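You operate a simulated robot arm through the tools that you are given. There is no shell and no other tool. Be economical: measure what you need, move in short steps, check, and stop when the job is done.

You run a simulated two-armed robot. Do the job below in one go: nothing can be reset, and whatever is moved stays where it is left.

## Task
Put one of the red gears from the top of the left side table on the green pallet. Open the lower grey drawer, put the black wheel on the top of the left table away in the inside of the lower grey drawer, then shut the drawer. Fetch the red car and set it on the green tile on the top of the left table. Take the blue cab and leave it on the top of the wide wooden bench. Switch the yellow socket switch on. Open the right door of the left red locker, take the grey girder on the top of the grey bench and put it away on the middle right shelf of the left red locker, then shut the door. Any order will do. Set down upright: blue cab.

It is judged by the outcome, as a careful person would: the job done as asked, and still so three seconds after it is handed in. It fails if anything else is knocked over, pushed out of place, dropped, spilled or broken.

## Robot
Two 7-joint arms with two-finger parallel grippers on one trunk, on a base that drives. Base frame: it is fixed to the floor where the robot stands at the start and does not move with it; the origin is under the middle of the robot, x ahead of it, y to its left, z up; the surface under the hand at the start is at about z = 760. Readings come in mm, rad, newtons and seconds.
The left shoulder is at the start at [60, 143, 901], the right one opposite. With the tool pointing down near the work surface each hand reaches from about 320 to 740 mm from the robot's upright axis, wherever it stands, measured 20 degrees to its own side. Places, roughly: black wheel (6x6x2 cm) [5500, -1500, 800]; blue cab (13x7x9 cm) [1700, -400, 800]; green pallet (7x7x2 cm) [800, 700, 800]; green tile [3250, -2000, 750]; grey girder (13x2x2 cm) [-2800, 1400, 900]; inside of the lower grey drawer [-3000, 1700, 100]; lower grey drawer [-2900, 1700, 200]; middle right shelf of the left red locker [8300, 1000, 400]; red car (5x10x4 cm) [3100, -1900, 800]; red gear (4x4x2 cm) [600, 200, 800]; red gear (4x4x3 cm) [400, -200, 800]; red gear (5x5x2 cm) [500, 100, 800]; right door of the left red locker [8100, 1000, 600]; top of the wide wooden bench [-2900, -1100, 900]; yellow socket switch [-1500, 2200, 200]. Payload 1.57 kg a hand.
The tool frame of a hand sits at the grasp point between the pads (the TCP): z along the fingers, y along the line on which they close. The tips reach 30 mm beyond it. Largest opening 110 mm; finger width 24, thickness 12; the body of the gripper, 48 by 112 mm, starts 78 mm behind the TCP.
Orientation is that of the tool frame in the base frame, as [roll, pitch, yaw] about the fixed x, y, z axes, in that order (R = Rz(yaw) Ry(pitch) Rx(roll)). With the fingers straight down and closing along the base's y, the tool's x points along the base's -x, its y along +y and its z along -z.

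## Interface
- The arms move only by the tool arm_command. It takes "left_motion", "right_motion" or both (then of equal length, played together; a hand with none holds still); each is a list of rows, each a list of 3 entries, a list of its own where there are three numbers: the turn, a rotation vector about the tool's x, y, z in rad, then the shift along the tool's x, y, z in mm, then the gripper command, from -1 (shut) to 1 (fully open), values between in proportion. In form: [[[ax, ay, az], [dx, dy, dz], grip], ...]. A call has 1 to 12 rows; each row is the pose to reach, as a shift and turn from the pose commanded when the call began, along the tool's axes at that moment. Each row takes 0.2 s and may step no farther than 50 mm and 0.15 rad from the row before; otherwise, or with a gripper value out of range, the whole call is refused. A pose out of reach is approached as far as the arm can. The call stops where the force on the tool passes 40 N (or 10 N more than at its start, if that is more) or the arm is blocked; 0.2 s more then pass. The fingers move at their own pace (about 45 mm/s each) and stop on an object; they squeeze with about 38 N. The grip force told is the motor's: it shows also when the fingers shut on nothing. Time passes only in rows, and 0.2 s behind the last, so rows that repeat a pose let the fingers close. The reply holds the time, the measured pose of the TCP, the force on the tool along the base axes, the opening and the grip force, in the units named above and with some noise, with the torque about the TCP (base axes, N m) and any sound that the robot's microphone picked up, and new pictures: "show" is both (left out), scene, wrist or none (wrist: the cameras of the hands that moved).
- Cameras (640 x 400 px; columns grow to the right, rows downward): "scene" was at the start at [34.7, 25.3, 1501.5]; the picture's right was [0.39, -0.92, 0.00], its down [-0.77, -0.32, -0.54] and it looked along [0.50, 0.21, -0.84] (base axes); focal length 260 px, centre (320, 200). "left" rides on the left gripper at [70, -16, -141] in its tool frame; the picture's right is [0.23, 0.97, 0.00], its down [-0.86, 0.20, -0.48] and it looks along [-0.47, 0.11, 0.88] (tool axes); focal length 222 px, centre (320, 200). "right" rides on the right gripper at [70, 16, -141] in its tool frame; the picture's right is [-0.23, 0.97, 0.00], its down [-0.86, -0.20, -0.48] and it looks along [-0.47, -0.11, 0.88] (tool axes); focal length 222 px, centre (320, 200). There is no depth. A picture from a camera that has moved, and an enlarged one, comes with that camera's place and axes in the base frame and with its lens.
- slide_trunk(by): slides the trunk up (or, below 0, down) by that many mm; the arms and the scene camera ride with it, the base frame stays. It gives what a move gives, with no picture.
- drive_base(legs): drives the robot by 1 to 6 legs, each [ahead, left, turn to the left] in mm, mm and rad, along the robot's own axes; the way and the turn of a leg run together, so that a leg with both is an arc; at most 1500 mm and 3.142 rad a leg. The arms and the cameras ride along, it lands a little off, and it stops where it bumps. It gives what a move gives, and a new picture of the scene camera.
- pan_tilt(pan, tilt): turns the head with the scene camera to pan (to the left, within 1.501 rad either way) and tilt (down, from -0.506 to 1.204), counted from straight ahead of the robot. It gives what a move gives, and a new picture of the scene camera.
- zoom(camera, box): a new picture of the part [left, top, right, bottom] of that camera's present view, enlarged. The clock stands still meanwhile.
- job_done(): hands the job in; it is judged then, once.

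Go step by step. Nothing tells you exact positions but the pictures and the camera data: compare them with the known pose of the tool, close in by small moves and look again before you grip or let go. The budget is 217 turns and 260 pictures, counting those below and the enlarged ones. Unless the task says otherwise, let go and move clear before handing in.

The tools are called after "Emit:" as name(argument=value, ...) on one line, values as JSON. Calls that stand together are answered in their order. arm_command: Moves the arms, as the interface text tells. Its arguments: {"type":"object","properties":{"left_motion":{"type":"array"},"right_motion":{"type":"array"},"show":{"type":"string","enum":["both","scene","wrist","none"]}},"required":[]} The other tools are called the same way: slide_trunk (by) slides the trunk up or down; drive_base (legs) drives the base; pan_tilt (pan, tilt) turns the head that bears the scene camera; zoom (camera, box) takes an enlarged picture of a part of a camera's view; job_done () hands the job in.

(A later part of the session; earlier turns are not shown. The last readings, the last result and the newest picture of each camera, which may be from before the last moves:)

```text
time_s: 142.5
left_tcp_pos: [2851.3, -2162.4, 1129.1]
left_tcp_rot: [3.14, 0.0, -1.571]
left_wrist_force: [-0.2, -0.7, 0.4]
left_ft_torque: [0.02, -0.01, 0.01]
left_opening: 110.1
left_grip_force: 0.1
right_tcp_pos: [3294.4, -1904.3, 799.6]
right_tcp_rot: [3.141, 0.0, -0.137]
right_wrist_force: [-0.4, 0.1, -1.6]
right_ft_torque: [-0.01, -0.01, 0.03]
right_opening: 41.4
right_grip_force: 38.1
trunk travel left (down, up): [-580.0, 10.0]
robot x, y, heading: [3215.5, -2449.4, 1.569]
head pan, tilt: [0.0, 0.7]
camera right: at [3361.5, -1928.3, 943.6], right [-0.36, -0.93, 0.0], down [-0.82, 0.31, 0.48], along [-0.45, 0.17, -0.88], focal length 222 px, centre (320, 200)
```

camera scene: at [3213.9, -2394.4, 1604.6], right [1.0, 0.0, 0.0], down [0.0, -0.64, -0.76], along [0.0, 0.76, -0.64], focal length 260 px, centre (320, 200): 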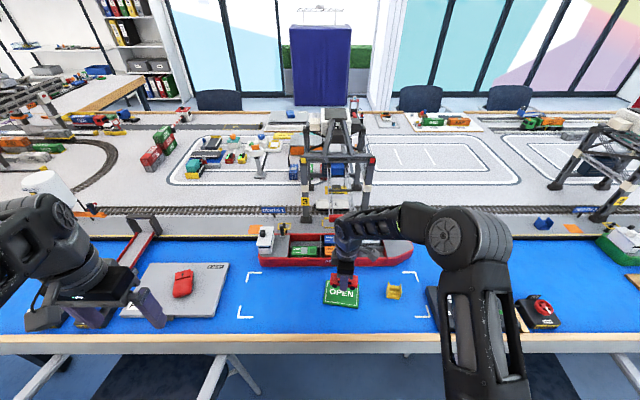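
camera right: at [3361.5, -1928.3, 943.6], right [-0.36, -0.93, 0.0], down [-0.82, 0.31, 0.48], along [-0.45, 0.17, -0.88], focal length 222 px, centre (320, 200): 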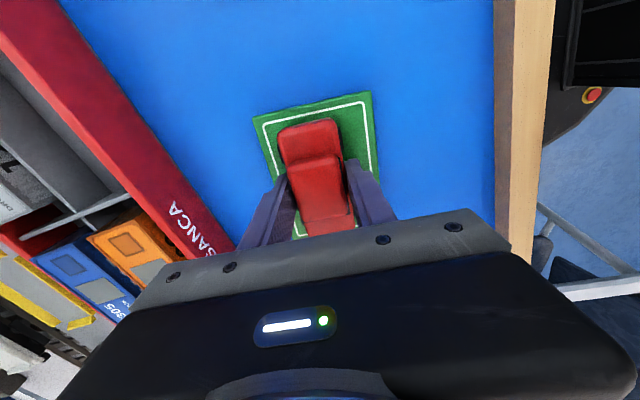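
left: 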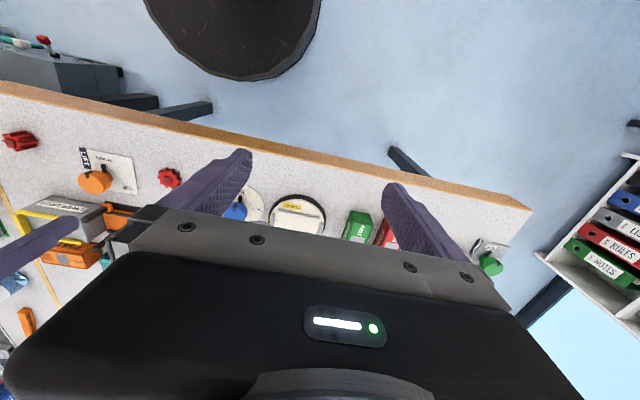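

Emit:
arm_command(right_motion=[[[0, 0, 0], [0, 0, 2], -1], [[0, 0, 0], [0, 0, 4], -1], [[0, 0, 0], [0, 0, 6], -1], [[0, 0, 0], [0, 0, 6], -1]], show="none")

```text
time_s: 143.5
left_tcp_pos: [2851.3, -2164.4, 1129.4]
left_tcp_rot: [-3.141, 0.002, -1.574]
left_wrist_force: [-0.3, -0.1, 0.3]
left_ft_torque: [-0.01, 0.01, -0.01]
left_opening: 110.0
left_grip_force: 0.1
right_tcp_pos: [3294.2, -1905.1, 800.1]
right_tcp_rot: [-3.135, 0.001, -0.138]
right_wrist_force: [3.4, -1.5, 32.4]
right_ft_torque: [-0.68, -0.22, 0.04]
right_opening: 41.4
right_grip_force: 38.1
trunk travel left (down, up): [-580.0, 10.0]
robot x, y, heading: [3217.0, -2447.8, 1.57]
head pan, tilt: [0.0, 0.7]
```

Emit:
arm_command(right_motion=[[[0, 0, 0], [0, 0, -4], -1], [[0, 0, 0], [0, 0, -4], -0.1], [[0, 0, 0], [0, 0, -4], 0.2], [[0, 0, 0], [0, 0, -4], 0.3], [[0, 0, 0], [0, 0, -4], 0.3], [[0, 0, 0], [0, 0, -45], 0.3], [[0, 0, 0], [0, 0, -90], 0.3], [[0, 0, 0], [0, 0, -140], 0.3], [[0, 0, 0], [0, 0, -190], 0.3], [[0, 0, 0], [0, 0, -240], 0.3], [[0, 0, 0], [0, 0, -290], 0.3], [[0, 0, 0], [0, 0, -290], 0.3]], show="wrist")

```text
time_s: 146.1
left_tcp_pos: [2851.3, -2162.2, 1127.9]
left_tcp_rot: [3.142, 0.0, -1.573]
left_wrist_force: [-0.5, -0.1, -0.7]
left_ft_torque: [0.01, -0.02, -0.02]
left_opening: 110.1
left_grip_force: 0.1
right_tcp_pos: [3296.0, -1904.1, 1090.7]
right_tcp_rot: [3.14, 0.001, -0.135]
right_wrist_force: [-0.1, -1.6, -0.7]
right_ft_torque: [0.02, 0.0, 0.01]
right_opening: 70.0
right_grip_force: 0.0
trunk travel left (down, up): [-580.0, 10.0]
robot x, y, heading: [3212.3, -2447.9, 1.57]
head pan, tilt: [0.0, 0.7]
camera right: at [3361.8, -1927.4, 1232.6], right [-0.36, -0.93, 0.0], down [-0.82, 0.31, 0.48], along [-0.45, 0.17, -0.88], focal length 222 px, centre (320, 200)
```

right: 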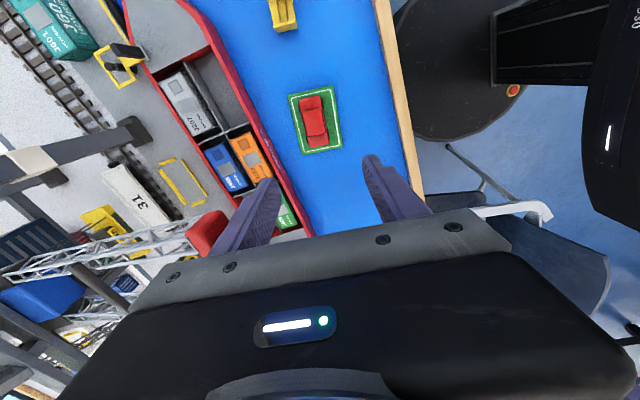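

The car rests on the tile. I tuck the right arm back.

Emit:
arm_command(right_motion=[[[0, 0, 0.13], [22, 17, -4], 0.5], [[0, 0, 0.26], [45, 35, -8], 0.5], [[0, 0, 0.39], [68, 52, -12], 0.5], [[0, 0, 0.52], [91, 69, -16], 0.5], [[0, 0, 0.65], [114, 86, -20], 0.5], [[0, 0, 0.78], [137, 104, -24], 0.5], [[0, 0, 0.91], [160, 121, -28], 0.5], [[0, 0, 1.04], [183, 138, -31], 0.5], [[0, 0, 1.17], [206, 155, -34], 0.5], [[0, 0, 1.3], [228, 173, -38], 0.5], [[0, 0, 1.436], [250, 190, -38], 0.5], [[0, 0, 1.436], [250, 190, -38], 0.5]], show="none")

Emit:
drive_base(legs=[[-360, 0, 0], [0, 0, -1.57], [1500, 0, 0], [1500, 0, 0], [1300, 0, 0]])

Emit:
pan_tilt(pan=1.1, tilt=0.5)

```text
time_s: 148.7
left_tcp_pos: [2851.7, -2163.5, 1128.5]
left_tcp_rot: [3.141, 0.0, -1.573]
left_wrist_force: [0.3, -1.1, -0.3]
left_ft_torque: [0.0, -0.03, 0.0]
left_opening: 110.2
left_grip_force: 0.0
right_tcp_pos: [3517.6, -2126.7, 1125.8]
right_tcp_rot: [-3.141, -0.002, -1.575]
right_wrist_force: [0.7, -0.1, 0.2]
right_ft_torque: [0.01, -0.05, -0.01]
right_opening: 82.6
right_grip_force: 0.1
trunk travel left (down, up): [-580.0, 10.0]
robot x, y, heading: [3211.7, -2448.1, 1.572]
head pan, tilt: [0.0, 0.7]
```

```text
time_s: 175.0
left_tcp_pos: [7768.6, -2275.2, 1128.9]
left_tcp_rot: [-3.141, -0.004, -3.06]
left_wrist_force: [0.2, -0.7, -0.7]
left_ft_torque: [0.01, -0.01, 0.03]
left_opening: 109.8
left_grip_force: 0.1
right_tcp_pos: [7859.6, -2936.1, 1125.5]
right_tcp_rot: [-3.142, -0.001, -3.06]
right_wrist_force: [0.6, 0.2, 0.3]
right_ft_torque: [-0.02, -0.01, -0.01]
right_opening: 82.9
right_grip_force: 0.1
trunk travel left (down, up): [-580.0, 10.0]
robot x, y, heading: [7514.4, -2661.4, 0.08]
head pan, tilt: [0.0, 0.7]
camera scene: at [7570.3, -2657.9, 1604.5], right [0.08, -1.0, 0.0], down [-0.64, -0.05, -0.76], along [0.76, 0.06, -0.64], focal length 260 px, centre (320, 200)
```

scene: 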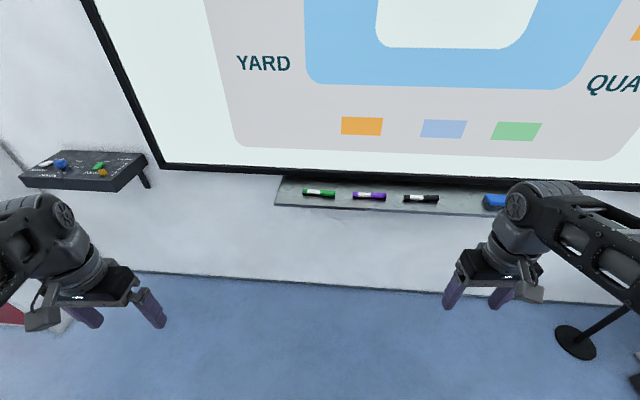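

```text
time_s: 176.3
left_tcp_pos: [7768.4, -2276.1, 1127.2]
left_tcp_rot: [3.14, -0.002, -3.06]
left_wrist_force: [-0.4, -0.1, 0.2]
left_ft_torque: [-0.05, -0.02, 0.03]
left_opening: 109.8
left_grip_force: 0.1
right_tcp_pos: [7860.5, -2936.2, 1125.8]
right_tcp_rot: [3.14, 0.0, -3.06]
right_wrist_force: [1.3, 0.3, 0.0]
right_ft_torque: [0.0, 0.0, -0.04]
right_opening: 82.4
right_grip_force: 0.0
trunk travel left (down, up): [-580.0, 10.0]
robot x, y, heading: [7517.6, -2662.1, 0.081]
head pan, tilt: [1.1, 0.499]
camera scene: at [7519.8, -2580.8, 1622.3], right [0.93, -0.38, 0.0], down [-0.18, -0.44, -0.88], along [0.33, 0.81, -0.48], focal length 260 px, centre (320, 200)
```

scene: 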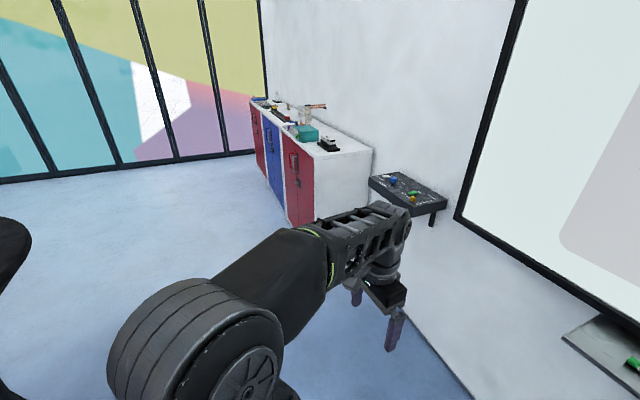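

Next the black wheel. I return around the cocktail table to the end of the left table.

Emit:
drive_base(legs=[[0, 0, 1.49], [1500, 0, 0], [480, 0, 0], [0, 0, 1.57], [1500, 0, 0], [0, 0, 0.83]])

Emit:
pan_tilt(pan=0, tilt=0.7)

```text
time_s: 203.1
left_tcp_pos: [6073.5, -1238.0, 1128.3]
left_tcp_rot: [-3.14, 0.001, 0.911]
left_wrist_force: [0.3, 0.0, 0.1]
left_ft_torque: [0.0, -0.01, -0.03]
left_opening: 109.8
left_grip_force: 0.1
right_tcp_pos: [5524.8, -859.3, 1125.2]
right_tcp_rot: [3.141, -0.001, 0.911]
right_wrist_force: [0.1, -0.5, 0.2]
right_ft_torque: [-0.05, 0.0, 0.04]
right_opening: 82.6
right_grip_force: 0.0
trunk travel left (down, up): [-580.0, 10.0]
robot x, y, heading: [5960.4, -790.2, -2.233]
head pan, tilt: [1.1, 0.499]
camera scene: at [6016.9, -851.8, 1622.3], right [-0.91, -0.43, 0.0], down [-0.2, 0.43, -0.88], along [0.37, -0.79, -0.48], focal length 260 px, centre (320, 200)
```

scene: 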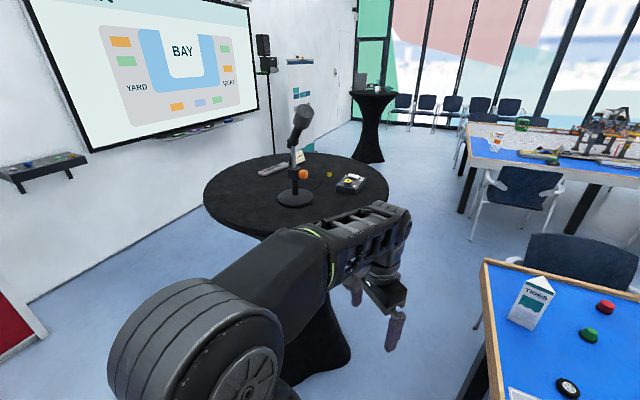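

```text
time_s: 204.4
left_tcp_pos: [6073.4, -1238.5, 1128.2]
left_tcp_rot: [-3.141, 0.0, 0.911]
left_wrist_force: [-0.6, 0.6, 1.0]
left_ft_torque: [-0.03, 0.0, -0.02]
left_opening: 110.1
left_grip_force: 0.1
right_tcp_pos: [5523.5, -858.4, 1126.6]
right_tcp_rot: [3.141, 0.001, 0.91]
right_wrist_force: [-0.1, -0.7, -1.0]
right_ft_torque: [-0.03, -0.03, -0.01]
right_opening: 82.2
right_grip_force: 0.0
trunk travel left (down, up): [-580.0, 10.0]
robot x, y, heading: [5960.6, -789.5, -2.223]
head pan, tilt: [0.0, 0.7]
camera scene: at [5926.1, -836.5, 1604.6], right [-0.79, 0.61, 0.0], down [0.39, 0.51, -0.77], along [-0.47, -0.6, -0.64], focal length 260 px, centre (320, 200)
```

scene: 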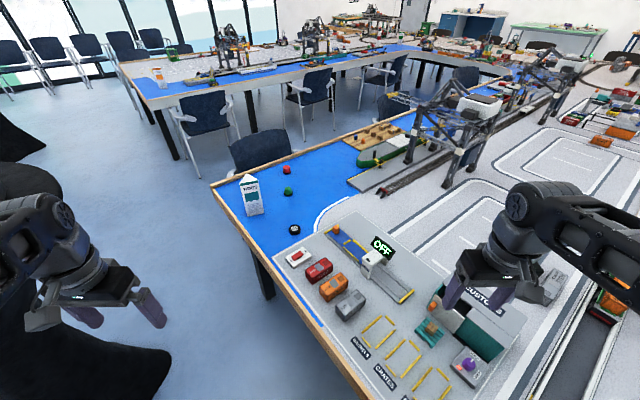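

Wheel at ~[5530, -1525]. I bring the left hand inwards away from the cocktail table, then move the base a bit closer.

Emit:
arm_command(left_motion=[[[0, 0, 0], [-20, -45, 0], 0.6], [[0, 0, 0], [-40, -90, 0], 0.6], [[0, 0, 0], [-60, -135, 0], 0.6], [[0, 0, 0], [-80, -180, 0], 0.6], [[0, 0, 0], [-120, -200, 0], 0.6], [[0, 0, 0], [-150, -220, 0], 0.6], [[0, 0, 0], [-150, -220, 0], 0.6]], show="none")

Emit:
drive_base(legs=[[167, 127, 0]])

```text
time_s: 206.0
left_tcp_pos: [5806.2, -1221.1, 1126.5]
left_tcp_rot: [-3.14, 0.0, 0.91]
left_wrist_force: [0.1, 0.3, -0.8]
left_ft_torque: [0.0, -0.04, 0.0]
left_opening: 88.0
left_grip_force: 0.0
right_tcp_pos: [5523.3, -858.9, 1124.6]
right_tcp_rot: [3.141, 0.0, 0.911]
right_wrist_force: [-0.2, 0.1, 0.6]
right_ft_torque: [-0.01, -0.01, -0.01]
right_opening: 82.4
right_grip_force: 0.0
trunk travel left (down, up): [-580.0, 10.0]
robot x, y, heading: [5961.0, -793.9, -2.233]
head pan, tilt: [0.0, 0.7]
```

```text
time_s: 207.6
left_tcp_pos: [5800.6, -1435.0, 1125.6]
left_tcp_rot: [-3.141, -0.002, 0.914]
left_wrist_force: [-0.2, -1.3, 0.9]
left_ft_torque: [0.04, 0.0, 0.04]
left_opening: 88.0
left_grip_force: 0.2
right_tcp_pos: [5517.6, -1072.2, 1125.0]
right_tcp_rot: [3.141, -0.001, 0.912]
right_wrist_force: [0.2, 0.5, 0.1]
right_ft_torque: [0.05, -0.02, -0.04]
right_opening: 82.5
right_grip_force: 0.1
trunk travel left (down, up): [-580.0, 10.0]
robot x, y, heading: [5952.6, -1001.3, -2.233]
head pan, tilt: [0.0, 0.7]
camera scene: at [5920.3, -1049.5, 1604.5], right [-0.79, 0.61, 0.0], down [0.39, 0.51, -0.76], along [-0.47, -0.6, -0.64], focal length 260 px, centre (320, 200)
```

scene: 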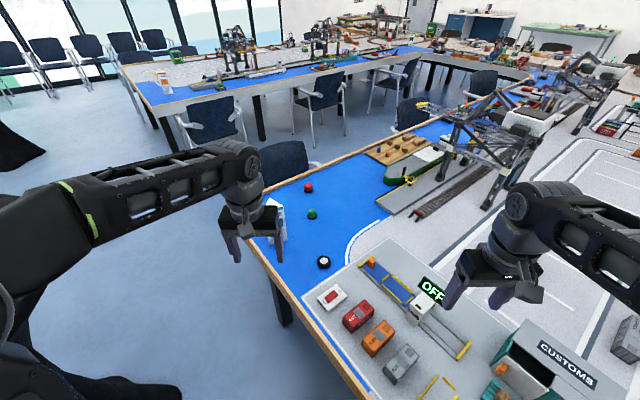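

Emit:
arm_command(left_motion=[[[0, 0, 0], [-27, -18, 20], 0.6], [[0, 0, 0], [-54, -36, 45], 0.6], [[0, 0, 0], [-81, -54, 70], 0.6], [[0, 0, 0], [-108, -72, 98], 0.6], [[0, 0, 0], [-135, -90, 126], 0.6], [[0, 0, 0], [-162, -108, 155], 0.6], [[0, 0, 0], [-189, -126, 185], 0.6], [[0, 0, 0], [-215, -143, 215], 0.6], [[0, 0, 0], [-239, -159, 245], 0.6], [[0, 0, 0], [-239, -159, 245], 0.6]], show="wrist")

```text
time_s: 209.8
left_tcp_pos: [5531.9, -1525.2, 884.6]
left_tcp_rot: [-3.141, 0.002, 0.911]
left_wrist_force: [-0.4, 0.9, 0.4]
left_ft_torque: [-0.02, 0.02, 0.01]
left_opening: 88.0
left_grip_force: 0.0
left hand out of reach, approached as far as the arm can: row 9
right_tcp_pos: [5518.3, -1070.8, 1125.6]
right_tcp_rot: [-3.14, 0.0, 0.913]
right_wrist_force: [-0.4, -0.5, -1.0]
right_ft_torque: [0.01, -0.01, 0.03]
right_opening: 82.3
right_grip_force: 0.1
trunk travel left (down, up): [-580.0, 10.0]
robot x, y, heading: [5956.7, -1003.4, -2.229]
head pan, tilt: [0.0, 0.7]
camera left: at [5563.2, -1459.1, 1026.0], right [0.91, -0.42, 0.0], down [-0.37, -0.8, 0.48], along [-0.2, -0.44, -0.88], focal length 222 px, centre (320, 200)
```

left: 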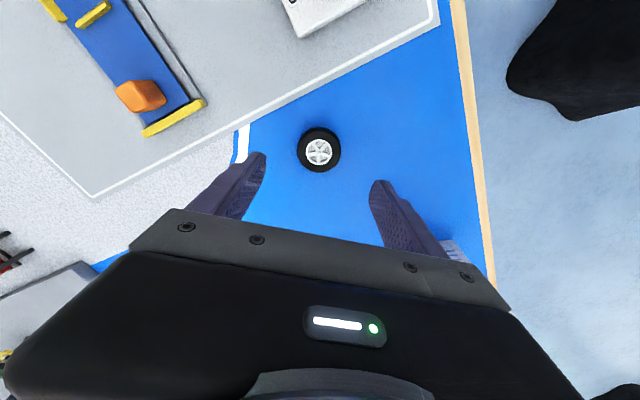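

Wheel is centred under the hand. Lowering the trunk gives reach and brings the hand down.

Emit:
slide_trunk(by=-70)

Emit:
arm_command(left_motion=[[[0, 0, 0], [0, 0, 3], 0.6], [[0, 0, 0], [0, 0, 3], 0.6]], show="wrist")

```text
time_s: 210.9
left_tcp_pos: [5533.4, -1524.5, 814.3]
left_tcp_rot: [-3.141, 0.002, 0.912]
left_wrist_force: [0.3, 0.2, 0.3]
left_ft_torque: [0.0, 0.02, -0.01]
left_opening: 87.8
left_grip_force: 0.1
right_tcp_pos: [5517.7, -1071.8, 1056.6]
right_tcp_rot: [3.142, 0.001, 0.912]
right_wrist_force: [-0.6, -0.2, -0.7]
right_ft_torque: [-0.03, -0.02, 0.02]
right_opening: 82.4
right_grip_force: 0.0
trunk travel left (down, up): [-510.0, 80.0]
robot x, y, heading: [5955.0, -1000.8, -2.23]
head pan, tilt: [0.0, 0.7]
```

```text
time_s: 211.5
left_tcp_pos: [5531.3, -1525.3, 811.6]
left_tcp_rot: [3.141, 0.001, 0.913]
left_wrist_force: [-0.2, -0.6, 0.0]
left_ft_torque: [0.0, 0.01, 0.02]
left_opening: 88.0
left_grip_force: 0.0
right_tcp_pos: [5517.3, -1071.5, 1055.0]
right_tcp_rot: [3.141, 0.0, 0.912]
right_wrist_force: [0.0, 0.8, -0.1]
right_ft_torque: [-0.01, 0.01, 0.0]
right_opening: 82.3
right_grip_force: 0.1
trunk travel left (down, up): [-510.0, 80.0]
robot x, y, heading: [5949.8, -999.1, -2.227]
head pan, tilt: [0.0, 0.7]
camera left: at [5562.9, -1459.5, 952.7], right [0.91, -0.42, 0.0], down [-0.36, -0.8, 0.48], along [-0.2, -0.44, -0.88], focal length 222 px, centre (320, 200)
```

left: 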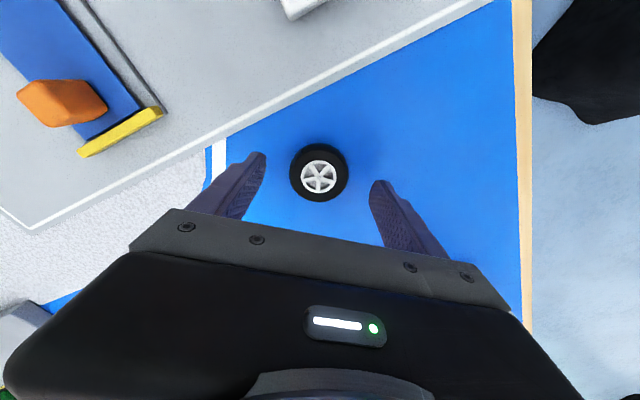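

Emit:
arm_command(left_motion=[[[0, 0, 0], [0, 0, 10], 0.6], [[0, 0, 0], [0, 0, 18], 0.6], [[0, 0, 0], [0, 0, 18], 0.2], [[0, 0, 0], [0, 0, 18], -1], [[0, 0, 0], [0, 0, 18], -1], [[0, 0, 0], [0, 0, 18], -1], [[0, 0, 0], [0, 0, 0], -1], [[0, 0, 0], [0, 0, -40], -1], [[0, 0, 0], [0, 0, -80], -1], [[0, 0, 0], [30, 0, -120], -1], [[0, 0, 0], [60, 0, -160], -1], [[0, 0, 0], [100, 0, -180], -1]], show="wrist")

```text
time_s: 214.1
left_tcp_pos: [5595.9, -1443.2, 994.8]
left_tcp_rot: [3.141, 0.0, 0.912]
left_wrist_force: [1.4, 0.6, -1.1]
left_ft_torque: [-0.02, 0.03, 0.0]
left_opening: 48.7
left_grip_force: 38.1
left hand out of reach, approached as far as the arm can: row 9
right_tcp_pos: [5518.4, -1071.5, 1056.0]
right_tcp_rot: [-3.141, 0.001, 0.911]
right_wrist_force: [-0.5, -0.4, 0.0]
right_ft_torque: [-0.03, -0.01, -0.01]
right_opening: 82.5
right_grip_force: 0.1
trunk travel left (down, up): [-510.0, 80.0]
robot x, y, heading: [5957.0, -1000.5, -2.23]
head pan, tilt: [0.0, 0.7]
camera left: at [5626.5, -1377.4, 1135.9], right [0.91, -0.42, 0.0], down [-0.36, -0.8, 0.48], along [-0.2, -0.44, -0.88], focal length 222 px, centre (320, 200)
```

left: 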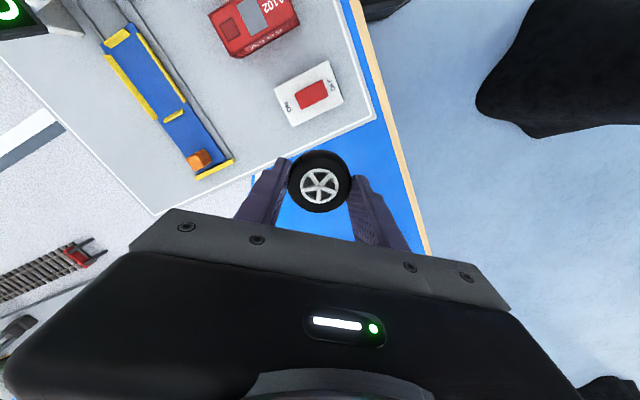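

The wheel is held flat. I tuck the left arm, then drive back along the near side toward the cab.

Emit:
arm_command(left_motion=[[[0, 0, 0], [40, 25, -5], -1], [[0, 0, 0], [80, 50, -10], -1], [[0, 0, 0], [120, 75, -20], -1], [[0, 0, 0], [160, 100, -30], -1], [[0, 0, 0], [200, 125, -40], -1], [[0, 0, 0], [235, 155, -45], -1], [[0, 0, 0], [250, 190, -50], -1], [[0, 0, 0], [250, 190, -50], -1]], show="none")

Emit:
drive_base(legs=[[0, 0, -0.912], [0, -1500, 0], [0, -350, 0], [1500, 0, 0], [1500, 0, 0], [1400, 0, 0]])

```text
time_s: 215.9
left_tcp_pos: [5898.6, -1365.7, 1040.7]
left_tcp_rot: [3.141, 0.003, 0.912]
left_wrist_force: [0.3, 0.1, 0.0]
left_ft_torque: [-0.01, 0.02, 0.02]
left_opening: 48.9
left_grip_force: 38.3
right_tcp_pos: [5516.9, -1071.1, 1056.1]
right_tcp_rot: [-3.141, 0.001, 0.914]
right_wrist_force: [0.5, -0.1, 0.1]
right_ft_torque: [0.02, -0.02, 0.0]
right_opening: 82.2
right_grip_force: 0.0
trunk travel left (down, up): [-510.0, 80.0]
robot x, y, heading: [5951.6, -1001.4, -2.23]
head pan, tilt: [0.0, 0.7]
```

```text
time_s: 248.4
left_tcp_pos: [1183.1, 610.7, 1039.6]
left_tcp_rot: [3.141, 0.001, 0.027]
left_wrist_force: [0.2, -0.1, 0.2]
left_ft_torque: [0.0, -0.01, -0.01]
left_opening: 48.9
left_grip_force: 38.0
right_tcp_pos: [1171.3, 1092.6, 1054.9]
right_tcp_rot: [3.139, 0.0, 0.028]
right_wrist_force: [-0.7, -0.6, 0.1]
right_ft_torque: [-0.01, -0.01, -0.02]
right_opening: 82.5
right_grip_force: 0.0
trunk travel left (down, up): [-510.0, 80.0]
robot x, y, heading: [1500.6, 797.4, -3.112]
head pan, tilt: [0.0, 0.7]
camera scene: at [1445.2, 794.6, 1534.5], right [-0.03, 1.0, 0.0], down [0.64, 0.02, -0.76], along [-0.76, -0.02, -0.64], focal length 260 px, centre (320, 200)
```

scene: 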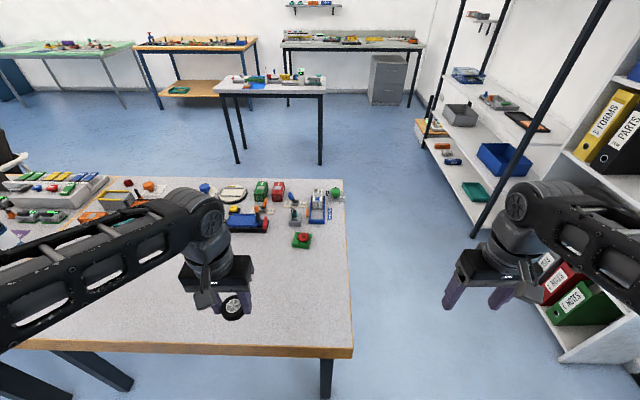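

Emit:
drive_base(legs=[[0, 0, 1.541], [0, 70, 0], [500, 0, 0]])

Emit:
pan_tilt(pan=0, tilt=0.9)

```text
time_s: 255.8
left_tcp_pos: [1774.0, -13.9, 1039.6]
left_tcp_rot: [3.141, -0.001, 1.605]
left_wrist_force: [0.1, 0.3, 0.8]
left_ft_torque: [0.0, -0.04, 0.01]
left_opening: 48.7
left_grip_force: 37.6
right_tcp_pos: [1294.9, -31.8, 1054.9]
right_tcp_rot: [3.141, -0.002, 1.604]
right_wrist_force: [0.0, -0.2, 0.2]
right_ft_torque: [-0.01, -0.01, -0.03]
right_opening: 82.3
right_grip_force: 0.1
trunk travel left (down, up): [-510.0, 80.0]
robot x, y, heading: [1584.5, 298.7, -1.537]
head pan, tilt: [0.0, 0.7]
camera scene: at [1588.3, 243.1, 1534.5], right [-1.0, -0.03, 0.0], down [-0.02, 0.64, -0.76], along [0.03, -0.76, -0.64], focal length 260 px, centre (320, 200)
```

scene: 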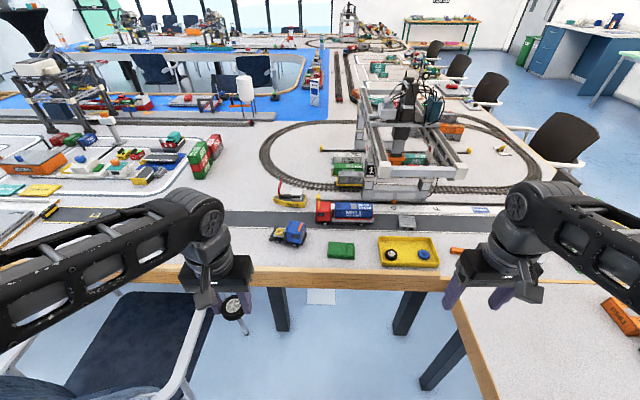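

```text
time_s: 256.5
left_tcp_pos: [1774.6, -14.9, 1038.9]
left_tcp_rot: [-3.141, 0.002, 1.603]
left_wrist_force: [0.3, 0.0, 0.1]
left_ft_torque: [0.0, -0.01, 0.0]
left_opening: 48.7
left_grip_force: 38.0
right_tcp_pos: [1295.1, -30.8, 1056.0]
right_tcp_rot: [-3.141, 0.0, 1.604]
right_wrist_force: [0.1, -0.2, -0.2]
right_ft_torque: [0.03, 0.0, 0.0]
right_opening: 82.5
right_grip_force: 0.0
trunk travel left (down, up): [-510.0, 80.0]
robot x, y, heading: [1581.4, 299.2, -1.537]
head pan, tilt: [0.0, 0.901]
camera scene: at [1587.9, 253.2, 1518.5], right [-1.0, -0.03, 0.0], down [-0.03, 0.78, -0.62], along [0.02, -0.62, -0.78], focal length 260 px, centre (320, 200)
```

scene: 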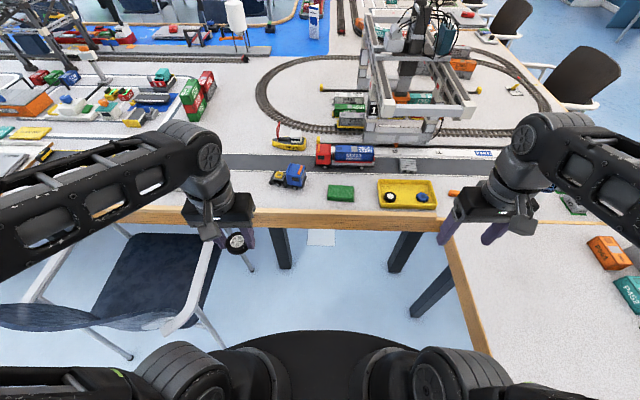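

Emit:
drive_base(legs=[[130, 0, -0.034]])

Emit:
zoom(camera="scene", box=[220, 150, 380, 250])

```text
time_s: 257.8
left_tcp_pos: [1767.3, -148.1, 1039.2]
left_tcp_rot: [-3.14, 0.001, 1.573]
left_wrist_force: [-1.4, -1.2, -0.5]
left_ft_torque: [0.02, 0.01, 0.01]
left_opening: 48.8
left_grip_force: 38.1
right_tcp_pos: [1286.6, -150.1, 1053.3]
right_tcp_rot: [3.141, -0.003, 1.57]
right_wrist_force: [0.9, -0.3, 0.4]
right_ft_torque: [0.03, 0.03, 0.03]
right_opening: 82.6
right_grip_force: 0.1
trunk travel left (down, up): [-510.0, 80.0]
robot x, y, heading: [1590.6, 172.6, -1.568]
head pan, tilt: [0.0, 0.901]
camera scene: at [1588.6, 123.7, 1518.3], right [-1.0, 0.0, 0.0], down [0.0, 0.78, -0.62], along [0.0, -0.62, -0.78], focal length 260 px, centre (320, 200)
```

scene: 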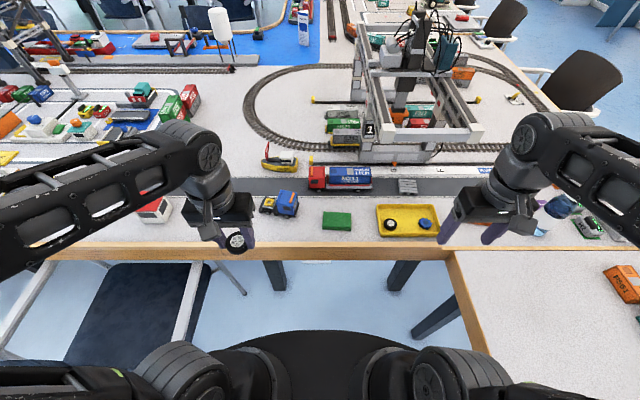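

```text
4.00 times, centred on (300, 200) of scene
camera zoom: at [1588.6, 123.7, 1518.3], right [-1.0, 0.0, 0.0], down [0.0, 0.78, -0.62], along [0.0, -0.62, -0.78], focal length 1041 px, centre (400, 200)
```

zoom: 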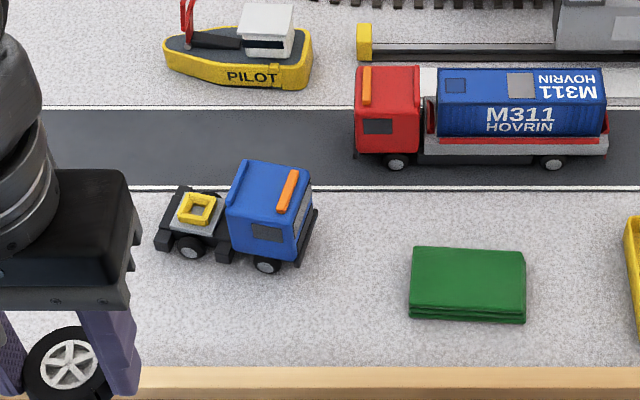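

Cab is the blue truck, roof centre ~[1698, -422], long axis turned ~17°. I move the right hand over it, turning so the fingers close across its width, and shift the left hand aside.

Emit:
arm_command(right_motion=[[[0, 0, -0.11], [-25, 37, 5], 0.7], [[0, 0, -0.22], [-50, 75, 10], 0.7], [[0, 0, -0.33], [-75, 112, 15], 0.8], [[0, 0, -0.44], [-100, 149, 20], 0.8], [[0, 0, -0.56], [-125, 187, 25], 0.9], [[0, 0, -0.68], [-150, 224, 30], 0.9], [[0, 0, -0.8], [-174, 262, 40], 0.9], [[0, 0, -0.92], [-199, 299, 55], 0.9], [[0, 0, -1.04], [-224, 336, 70], 0.9], [[0, 0, -1.16], [-248, 374, 85], 0.9], [[0, 0, -1.275], [-272, 411, 100], 0.9], [[0, 0, -1.275], [-272, 411, 115], 0.9]], left_motion=[[[0, 0, 0], [0, 25, -10], -1], [[0, 0, 0], [0, 50, -20], -1], [[0, 0, 0], [0, 75, -30], -1], [[0, 0, 0], [0, 100, -40], -1], [[0, 0, 0], [0, 120, -50], -1], [[0, 0, 0], [0, 120, -50], -1], [[0, 0, 0], [0, 120, -50], -1], [[0, 0, 0], [0, 120, -50], -1], [[0, 0, 0], [0, 120, -50], -1], [[0, 0, 0], [0, 120, -50], -1], [[0, 0, 0], [0, 120, -50], -1], [[0, 0, 0], [0, 120, -50], -1]])

```text
time_s: 260.4
left_tcp_pos: [1887.1, -147.8, 1087.0]
left_tcp_rot: [-3.139, 0.002, 1.572]
left_wrist_force: [0.5, 0.3, 0.1]
left_ft_torque: [0.0, 0.03, 0.01]
left_opening: 48.5
left_grip_force: 37.4
right_tcp_pos: [1690.4, -419.1, 949.6]
right_tcp_rot: [-3.14, 0.001, 2.829]
right_wrist_force: [0.7, 0.1, 1.0]
right_ft_torque: [0.01, 0.0, 0.02]
right_opening: 104.4
right_grip_force: 0.0
right hand out of reach, approached as far as the arm can: row 11, 12
trunk travel left (down, up): [-510.0, 80.0]
robot x, y, heading: [1584.8, 170.1, -1.568]
head pan, tilt: [0.0, 0.901]
camera scene: at [1589.6, 125.3, 1518.4], right [-1.0, 0.0, 0.0], down [0.0, 0.78, -0.62], along [0.0, -0.62, -0.78], focal length 260 px, centre (320, 200)
camera right: at [1628.9, -380.6, 1090.1], right [0.52, 0.86, 0.0], down [0.75, -0.45, 0.48], along [0.41, -0.25, -0.88], focal length 222 px, centre (320, 200)
camera left: at [1871.4, -77.7, 1230.1], right [0.97, 0.23, 0.0], down [0.2, -0.85, 0.48], along [0.11, -0.47, -0.88], focal length 222 px, centre (320, 200)
```

scene: 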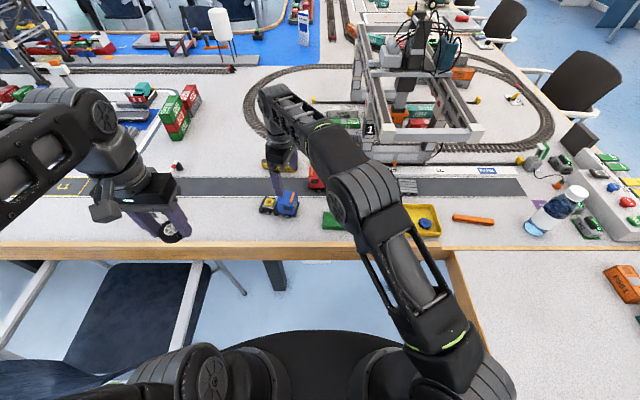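
right: 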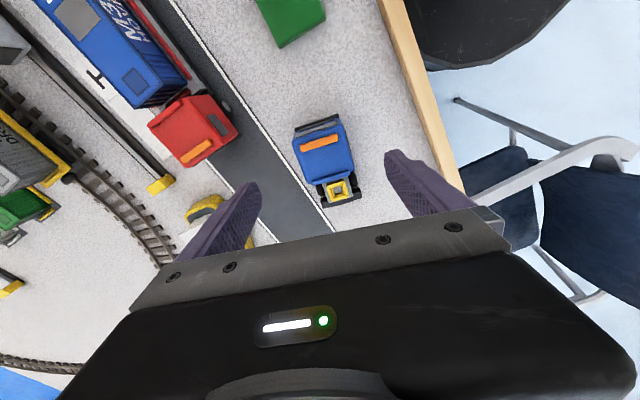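
left: 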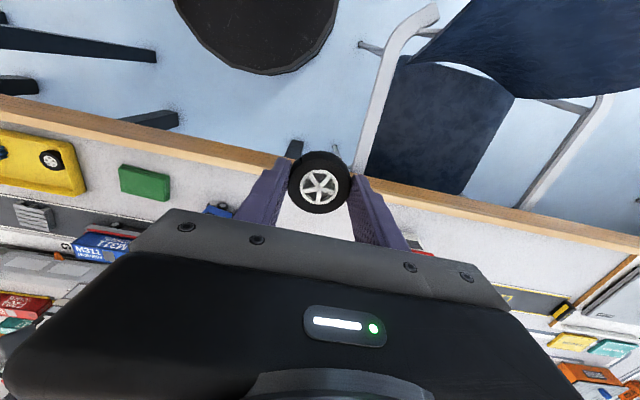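

The hand is well aligned above the cab but at the end of its reach; I nudge the base forward and correct.

Emit:
drive_base(legs=[[60, 20, 0]])

Emit:
arm_command(right_motion=[[[0, 0, 0], [0, 0, 0], 0.9]], show="wrist")

```text
time_s: 261.4
left_tcp_pos: [1908.0, -207.2, 1088.0]
left_tcp_rot: [-3.139, 0.0, 1.573]
left_wrist_force: [-0.1, 0.1, -0.7]
left_ft_torque: [0.04, 0.01, 0.01]
left_opening: 48.5
left_grip_force: 38.0
right_tcp_pos: [1711.6, -479.0, 948.1]
right_tcp_rot: [3.142, 0.002, 2.829]
right_wrist_force: [-0.1, 0.3, -0.7]
right_ft_torque: [0.06, 0.03, -0.03]
right_opening: 104.7
right_grip_force: 0.0
trunk travel left (down, up): [-510.0, 80.0]
robot x, y, heading: [1607.1, 116.0, -1.571]
head pan, tilt: [0.0, 0.901]
camera scene: at [1610.2, 64.5, 1518.3], right [-1.0, 0.0, 0.0], down [0.0, 0.78, -0.62], along [0.0, -0.62, -0.78], focal length 260 px, centre (320, 200)
```

scene: 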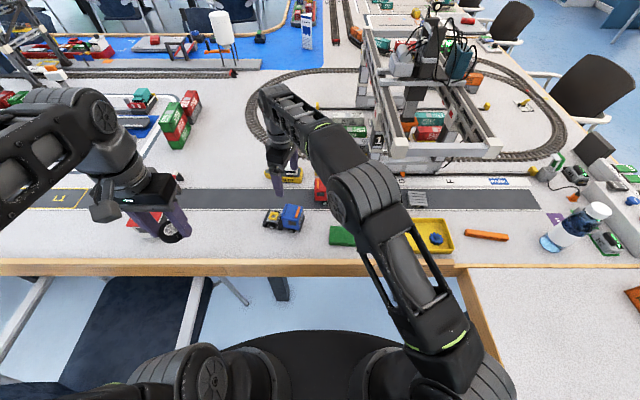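

```text
time_s: 261.8
left_tcp_pos: [1906.9, -206.9, 1088.5]
left_tcp_rot: [-3.141, 0.002, 1.572]
left_wrist_force: [-0.1, 0.6, -0.7]
left_ft_torque: [0.0, 0.02, 0.01]
left_opening: 48.8
left_grip_force: 38.4
right_tcp_pos: [1710.9, -478.2, 948.4]
right_tcp_rot: [-3.141, 0.001, 2.83]
right_wrist_force: [0.3, -0.1, 0.5]
right_ft_torque: [0.0, 0.0, -0.03]
right_opening: 104.8
right_grip_force: 0.0
trunk travel left (down, up): [-510.0, 80.0]
robot x, y, heading: [1611.5, 114.7, -1.576]
head pan, tilt: [0.0, 0.901]
camera right: at [1649.4, -439.9, 1089.9], right [0.52, 0.86, 0.0], down [0.75, -0.45, 0.48], along [0.41, -0.25, -0.88], focal length 222 px, centre (320, 200)
```

right: 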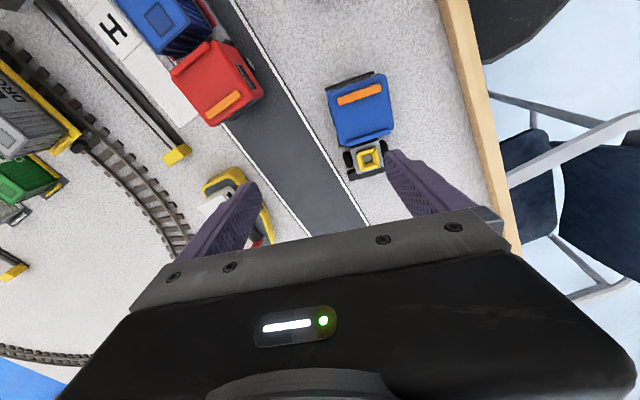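

Emit:
arm_command(right_motion=[[[0, 0, 0], [17, 27, 0], 0.95], [[0, 0, 0], [34, 53, 0], 0.95], [[0, 0, 0], [34, 53, 40], 0.95], [[0, 0, 0], [34, 53, 60], 0.95], [[0, 0, 0], [34, 53, 60], 0.95]], show="wrist")

```text
time_s: 263.0
left_tcp_pos: [1907.6, -206.0, 1089.6]
left_tcp_rot: [-3.141, 0.002, 1.572]
left_wrist_force: [0.1, -0.2, -0.3]
left_ft_torque: [0.01, 0.0, -0.02]
left_opening: 48.7
left_grip_force: 37.8
right_tcp_pos: [1696.2, -418.7, 889.5]
right_tcp_rot: [-3.141, 0.002, 2.83]
right_wrist_force: [0.3, -0.6, -0.7]
right_ft_torque: [0.0, 0.0, 0.01]
right_opening: 107.6
right_grip_force: 0.1
trunk travel left (down, up): [-510.0, 80.0]
robot x, y, heading: [1610.6, 111.9, -1.571]
head pan, tilt: [0.0, 0.901]
camera right: at [1634.5, -380.1, 1031.1], right [0.52, 0.86, 0.0], down [0.75, -0.45, 0.48], along [0.41, -0.25, -0.88], focal length 222 px, centre (320, 200)
```

right: 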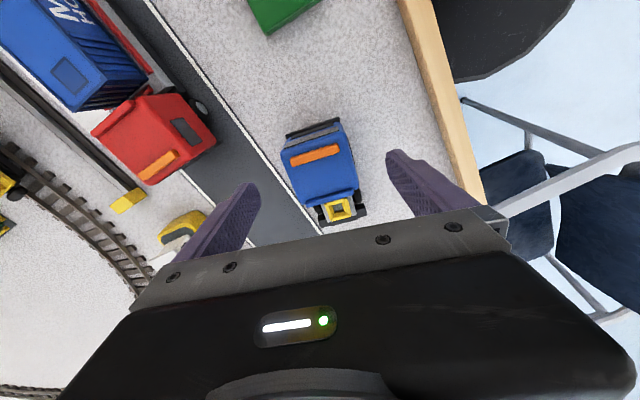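

Emit:
arm_command(right_motion=[[[0, 0, 0], [7, 2, 30], 0.95], [[0, 0, 0], [7, 2, 65], 0.95], [[0, 0, 0], [7, 2, 85], 0.95], [[0, 0, 0], [7, 2, 85], 0.5], [[0, 0, 0], [7, 2, 85], 0], [[0, 0, 0], [7, 2, 85], -1], [[0, 0, 0], [7, 2, 85], -1], [[0, 0, 0], [7, 2, 85], -1], [[0, 0, 0], [7, 2, 85], -1]], show="wrist")

```text
time_s: 265.0
left_tcp_pos: [1907.3, -207.3, 1088.8]
left_tcp_rot: [-3.141, 0.002, 1.572]
left_wrist_force: [0.7, 0.1, -0.2]
left_ft_torque: [-0.01, 0.01, -0.02]
left_opening: 48.6
left_grip_force: 38.4
right_tcp_pos: [1688.8, -414.4, 805.3]
right_tcp_rot: [-3.14, 0.0, 2.828]
right_wrist_force: [0.4, -0.5, 0.9]
right_ft_torque: [-0.01, -0.15, 0.01]
right_opening: 63.0
right_grip_force: 37.9
trunk travel left (down, up): [-510.0, 80.0]
robot x, y, heading: [1611.2, 117.1, -1.572]
head pan, tilt: [0.0, 0.901]
camera right: at [1627.4, -375.9, 945.4], right [0.52, 0.86, 0.0], down [0.75, -0.45, 0.48], along [0.41, -0.25, -0.88], focal length 222 px, centre (320, 200)
```

right: 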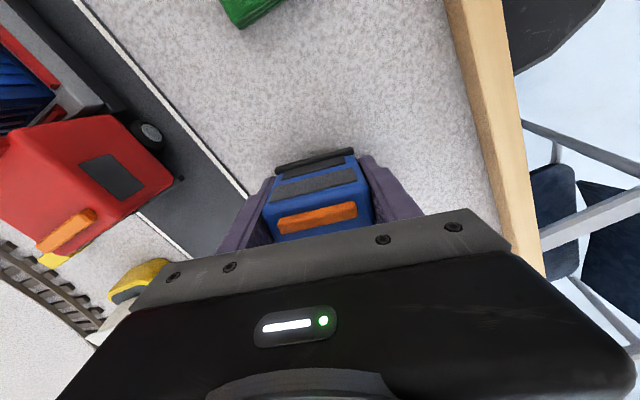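

Emit:
arm_command(right_motion=[[[0, 0, 0], [0, 0, -15], -1], [[0, 0, 0], [0, 0, -40], -1], [[0, 0, 0], [0, 0, -75], -1], [[0, 0, 0], [0, 0, -110], -1], [[0, 0, 0], [0, 0, -150], -1], [[0, 0, 0], [0, 0, -150], -1]])

```text
time_s: 266.4
left_tcp_pos: [1907.7, -207.4, 1089.0]
left_tcp_rot: [-3.141, 0.001, 1.573]
left_wrist_force: [0.5, -0.8, -0.4]
left_ft_torque: [-0.01, 0.0, -0.01]
left_opening: 48.8
left_grip_force: 38.2
right_tcp_pos: [1687.8, -415.2, 954.8]
right_tcp_rot: [3.141, 0.0, 2.829]
right_wrist_force: [0.0, -0.9, -2.6]
right_ft_torque: [0.01, 0.08, -0.02]
right_opening: 62.8
right_grip_force: 38.2
trunk travel left (down, up): [-510.0, 80.0]
robot x, y, heading: [1610.4, 110.0, -1.564]
head pan, tilt: [0.0, 0.901]
camera scene: at [1609.7, 65.8, 1518.4], right [-1.0, 0.0, 0.0], down [0.0, 0.78, -0.62], along [0.0, -0.62, -0.78], focal length 260 px, centre (320, 200)
camera right: at [1626.2, -376.6, 1096.1], right [0.52, 0.86, 0.0], down [0.75, -0.45, 0.48], along [0.41, -0.25, -0.88], focal length 222 px, centre (320, 200)
```

scene: 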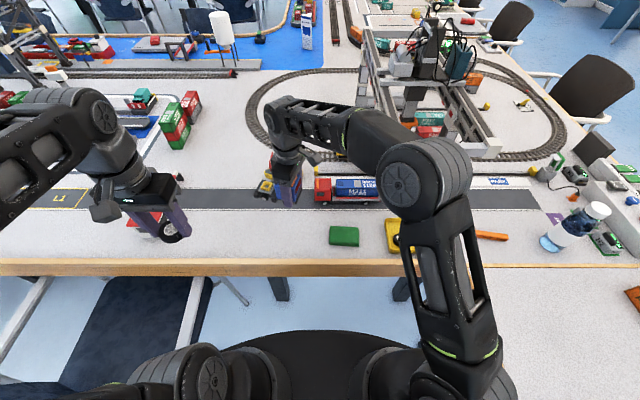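
right: 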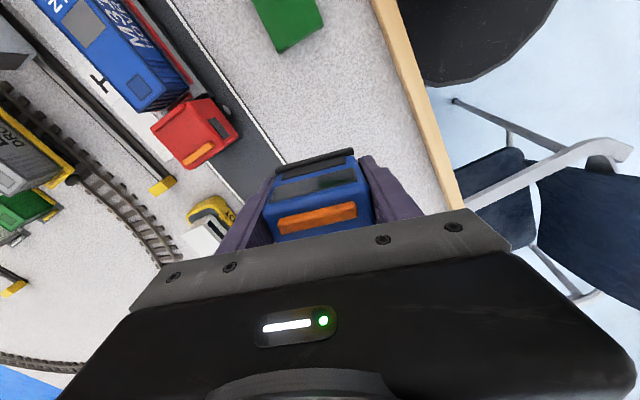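

The cab is secure. I tuck the right arm with it and drive around toward the wooden bench.

Emit:
arm_command(right_motion=[[[0, 0, 0.12], [38, 8, -12], -1], [[0, 0, 0.24], [76, 17, -24], -1], [[0, 0, 0.37], [114, 25, -36], -1], [[0, 0, 0.5], [152, 33, -48], -1], [[0, 0, 0.63], [191, 42, -60], -1], [[0, 0, 0.76], [229, 50, -72], -1], [[0, 0, 0.88], [267, 58, -84], -1], [[0, 0, 1.0], [305, 66, -95], -1], [[0, 0, 1.13], [343, 75, -95], -1], [[0, 0, 1.258], [382, 83, -95], -1], [[0, 0, 1.258], [382, 83, -95], -1]], show="wrist")

Emit:
drive_base(legs=[[-1130, 0, 0], [0, 0, -1.577], [1500, 0, 0], [500, 0, 0]])

Emit:
pan_tilt(pan=0.4, tilt=0.4)

```text
time_s: 268.8
left_tcp_pos: [1907.5, -206.2, 1088.3]
left_tcp_rot: [3.14, 0.001, 1.573]
left_wrist_force: [0.8, 0.7, -1.0]
left_ft_torque: [0.03, -0.03, -0.01]
left_opening: 48.5
left_grip_force: 37.7
right_tcp_pos: [1348.8, -218.2, 1046.0]
right_tcp_rot: [3.14, -0.002, 1.569]
right_wrist_force: [0.8, 0.3, -1.5]
right_ft_torque: [0.05, -0.03, -0.01]
right_opening: 62.9
right_grip_force: 37.5
trunk travel left (down, up): [-510.0, 80.0]
robot x, y, heading: [1606.7, 115.4, -1.57]
head pan, tilt: [0.0, 0.901]
camera right: at [1365.4, -146.4, 1187.9], right [0.97, -0.23, 0.0], down [-0.2, -0.85, 0.48], along [-0.11, -0.47, -0.88], focal length 222 px, centre (320, 200)
```

right: 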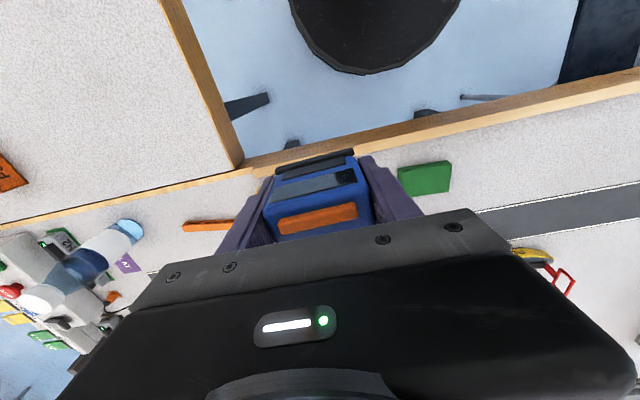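

```text
time_s: 287.8
left_tcp_pos: [-705.0, 984.6, 1089.0]
left_tcp_rot: [-3.141, 0.0, -0.044]
left_wrist_force: [0.3, -0.3, -0.2]
left_ft_torque: [-0.03, -0.03, 0.03]
left_opening: 48.6
left_grip_force: 37.4
right_tcp_pos: [-690.0, 1541.7, 1045.4]
right_tcp_rot: [3.141, 0.001, -0.047]
right_wrist_force: [-0.1, 0.7, -2.7]
right_ft_torque: [0.03, -0.07, 0.0]
right_opening: 62.5
right_grip_force: 37.8
trunk travel left (down, up): [-510.0, 80.0]
robot x, y, heading: [-373.3, 1267.8, 3.099]
head pan, tilt: [0.0, 0.901]
camera scene: at [-416.8, 1267.6, 1518.4], right [0.04, 1.0, 0.0], down [0.78, -0.03, -0.62], along [-0.62, 0.03, -0.78], focal length 260 px, centre (320, 200)
```

scene: 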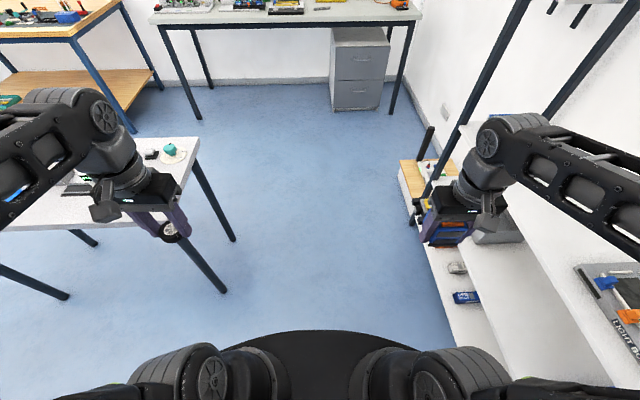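

```text
time_s: 288.7
left_tcp_pos: [-703.3, 984.8, 1088.0]
left_tcp_rot: [3.14, 0.001, -0.044]
left_wrist_force: [0.8, 0.0, 0.2]
left_ft_torque: [0.01, 0.0, -0.01]
left_opening: 48.6
left_grip_force: 38.4
right_tcp_pos: [-689.1, 1543.0, 1047.1]
right_tcp_rot: [3.14, 0.001, -0.045]
right_wrist_force: [-0.2, -0.1, -2.4]
right_ft_torque: [0.01, -0.09, -0.04]
right_opening: 62.5
right_grip_force: 38.3
trunk travel left (down, up): [-510.0, 80.0]
robot x, y, heading: [-369.5, 1267.5, 3.096]
head pan, tilt: [0.4, 0.4]
camera scene: at [-427.3, 1232.1, 1561.3], right [-0.35, 0.94, 0.0], down [0.37, 0.14, -0.92], along [-0.86, -0.32, -0.39], focal length 260 px, centre (320, 200)
```

scene: 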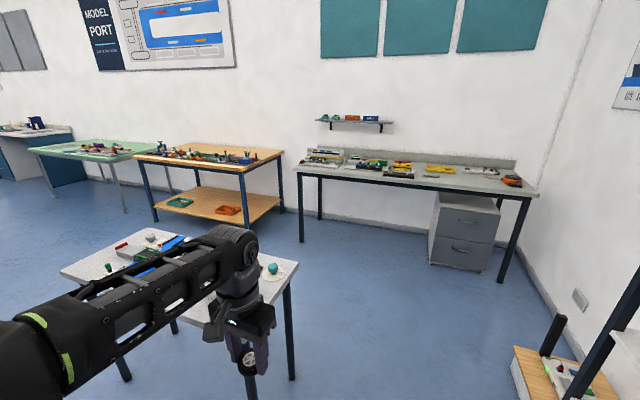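

The benches are along the far wall; front edges at x≈-2650. I drive west past the small table, then sideways to the wooden bench.

Emit:
drive_base(legs=[[0, 0, 0.045], [1500, 0, 0], [130, 0, 0], [0, 1500, 0], [0, 850, 0]])

Emit:
pan_tilt(pan=0, tilt=0.6)

```text
time_s: 308.8
left_tcp_pos: [-2368.7, -1421.4, 1089.4]
left_tcp_rot: [-3.14, 0.002, -0.009]
left_wrist_force: [0.6, 0.6, -0.7]
left_ft_torque: [-0.01, 0.02, 0.01]
left_opening: 48.6
left_grip_force: 37.8
right_tcp_pos: [-2372.8, -863.8, 1046.5]
right_tcp_rot: [3.139, 0.002, -0.012]
right_wrist_force: [-0.3, -0.1, -2.5]
right_ft_torque: [-0.01, -0.02, -0.02]
right_opening: 62.4
right_grip_force: 37.8
trunk travel left (down, up): [-510.0, 80.0]
robot x, y, heading: [-2046.7, -1125.4, 3.133]
head pan, tilt: [0.4, 0.4]
camera scene: at [-2100.8, -1164.5, 1561.4], right [-0.38, 0.92, 0.0], down [0.36, 0.15, -0.92], along [-0.85, -0.35, -0.39], focal length 260 px, centre (320, 200)
```

scene: 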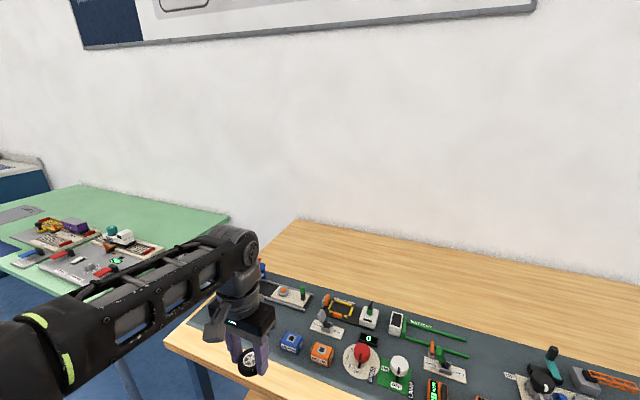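

```text
time_s: 309.7
left_tcp_pos: [-2366.8, -1421.2, 1089.2]
left_tcp_rot: [3.141, 0.001, -0.01]
left_wrist_force: [-0.3, 0.4, -0.6]
left_ft_torque: [-0.01, -0.03, 0.01]
left_opening: 48.9
left_grip_force: 38.0
right_tcp_pos: [-2373.4, -863.6, 1046.7]
right_tcp_rot: [3.139, 0.001, -0.011]
right_wrist_force: [0.2, 0.2, -2.2]
right_ft_torque: [-0.01, 0.02, 0.0]
right_opening: 62.2
right_grip_force: 38.2
trunk travel left (down, up): [-510.0, 80.0]
robot x, y, heading: [-2046.8, -1126.7, 3.128]
head pan, tilt: [0.0, 0.6]
camera scene: at [-2103.4, -1128.0, 1543.2], right [0.01, 1.0, 0.0], down [0.56, 0.0, -0.83], along [-0.83, 0.01, -0.56], focal length 260 px, centre (320, 200)
```

scene: 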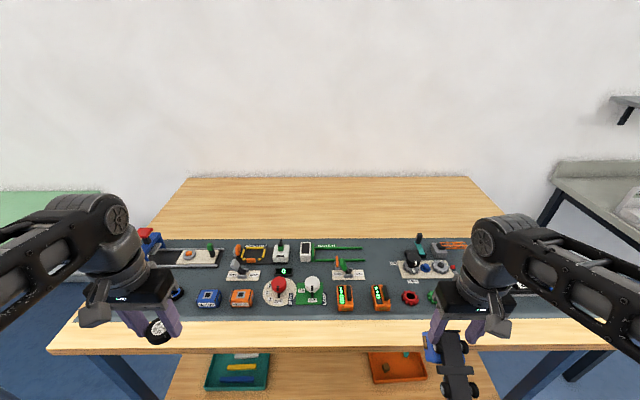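

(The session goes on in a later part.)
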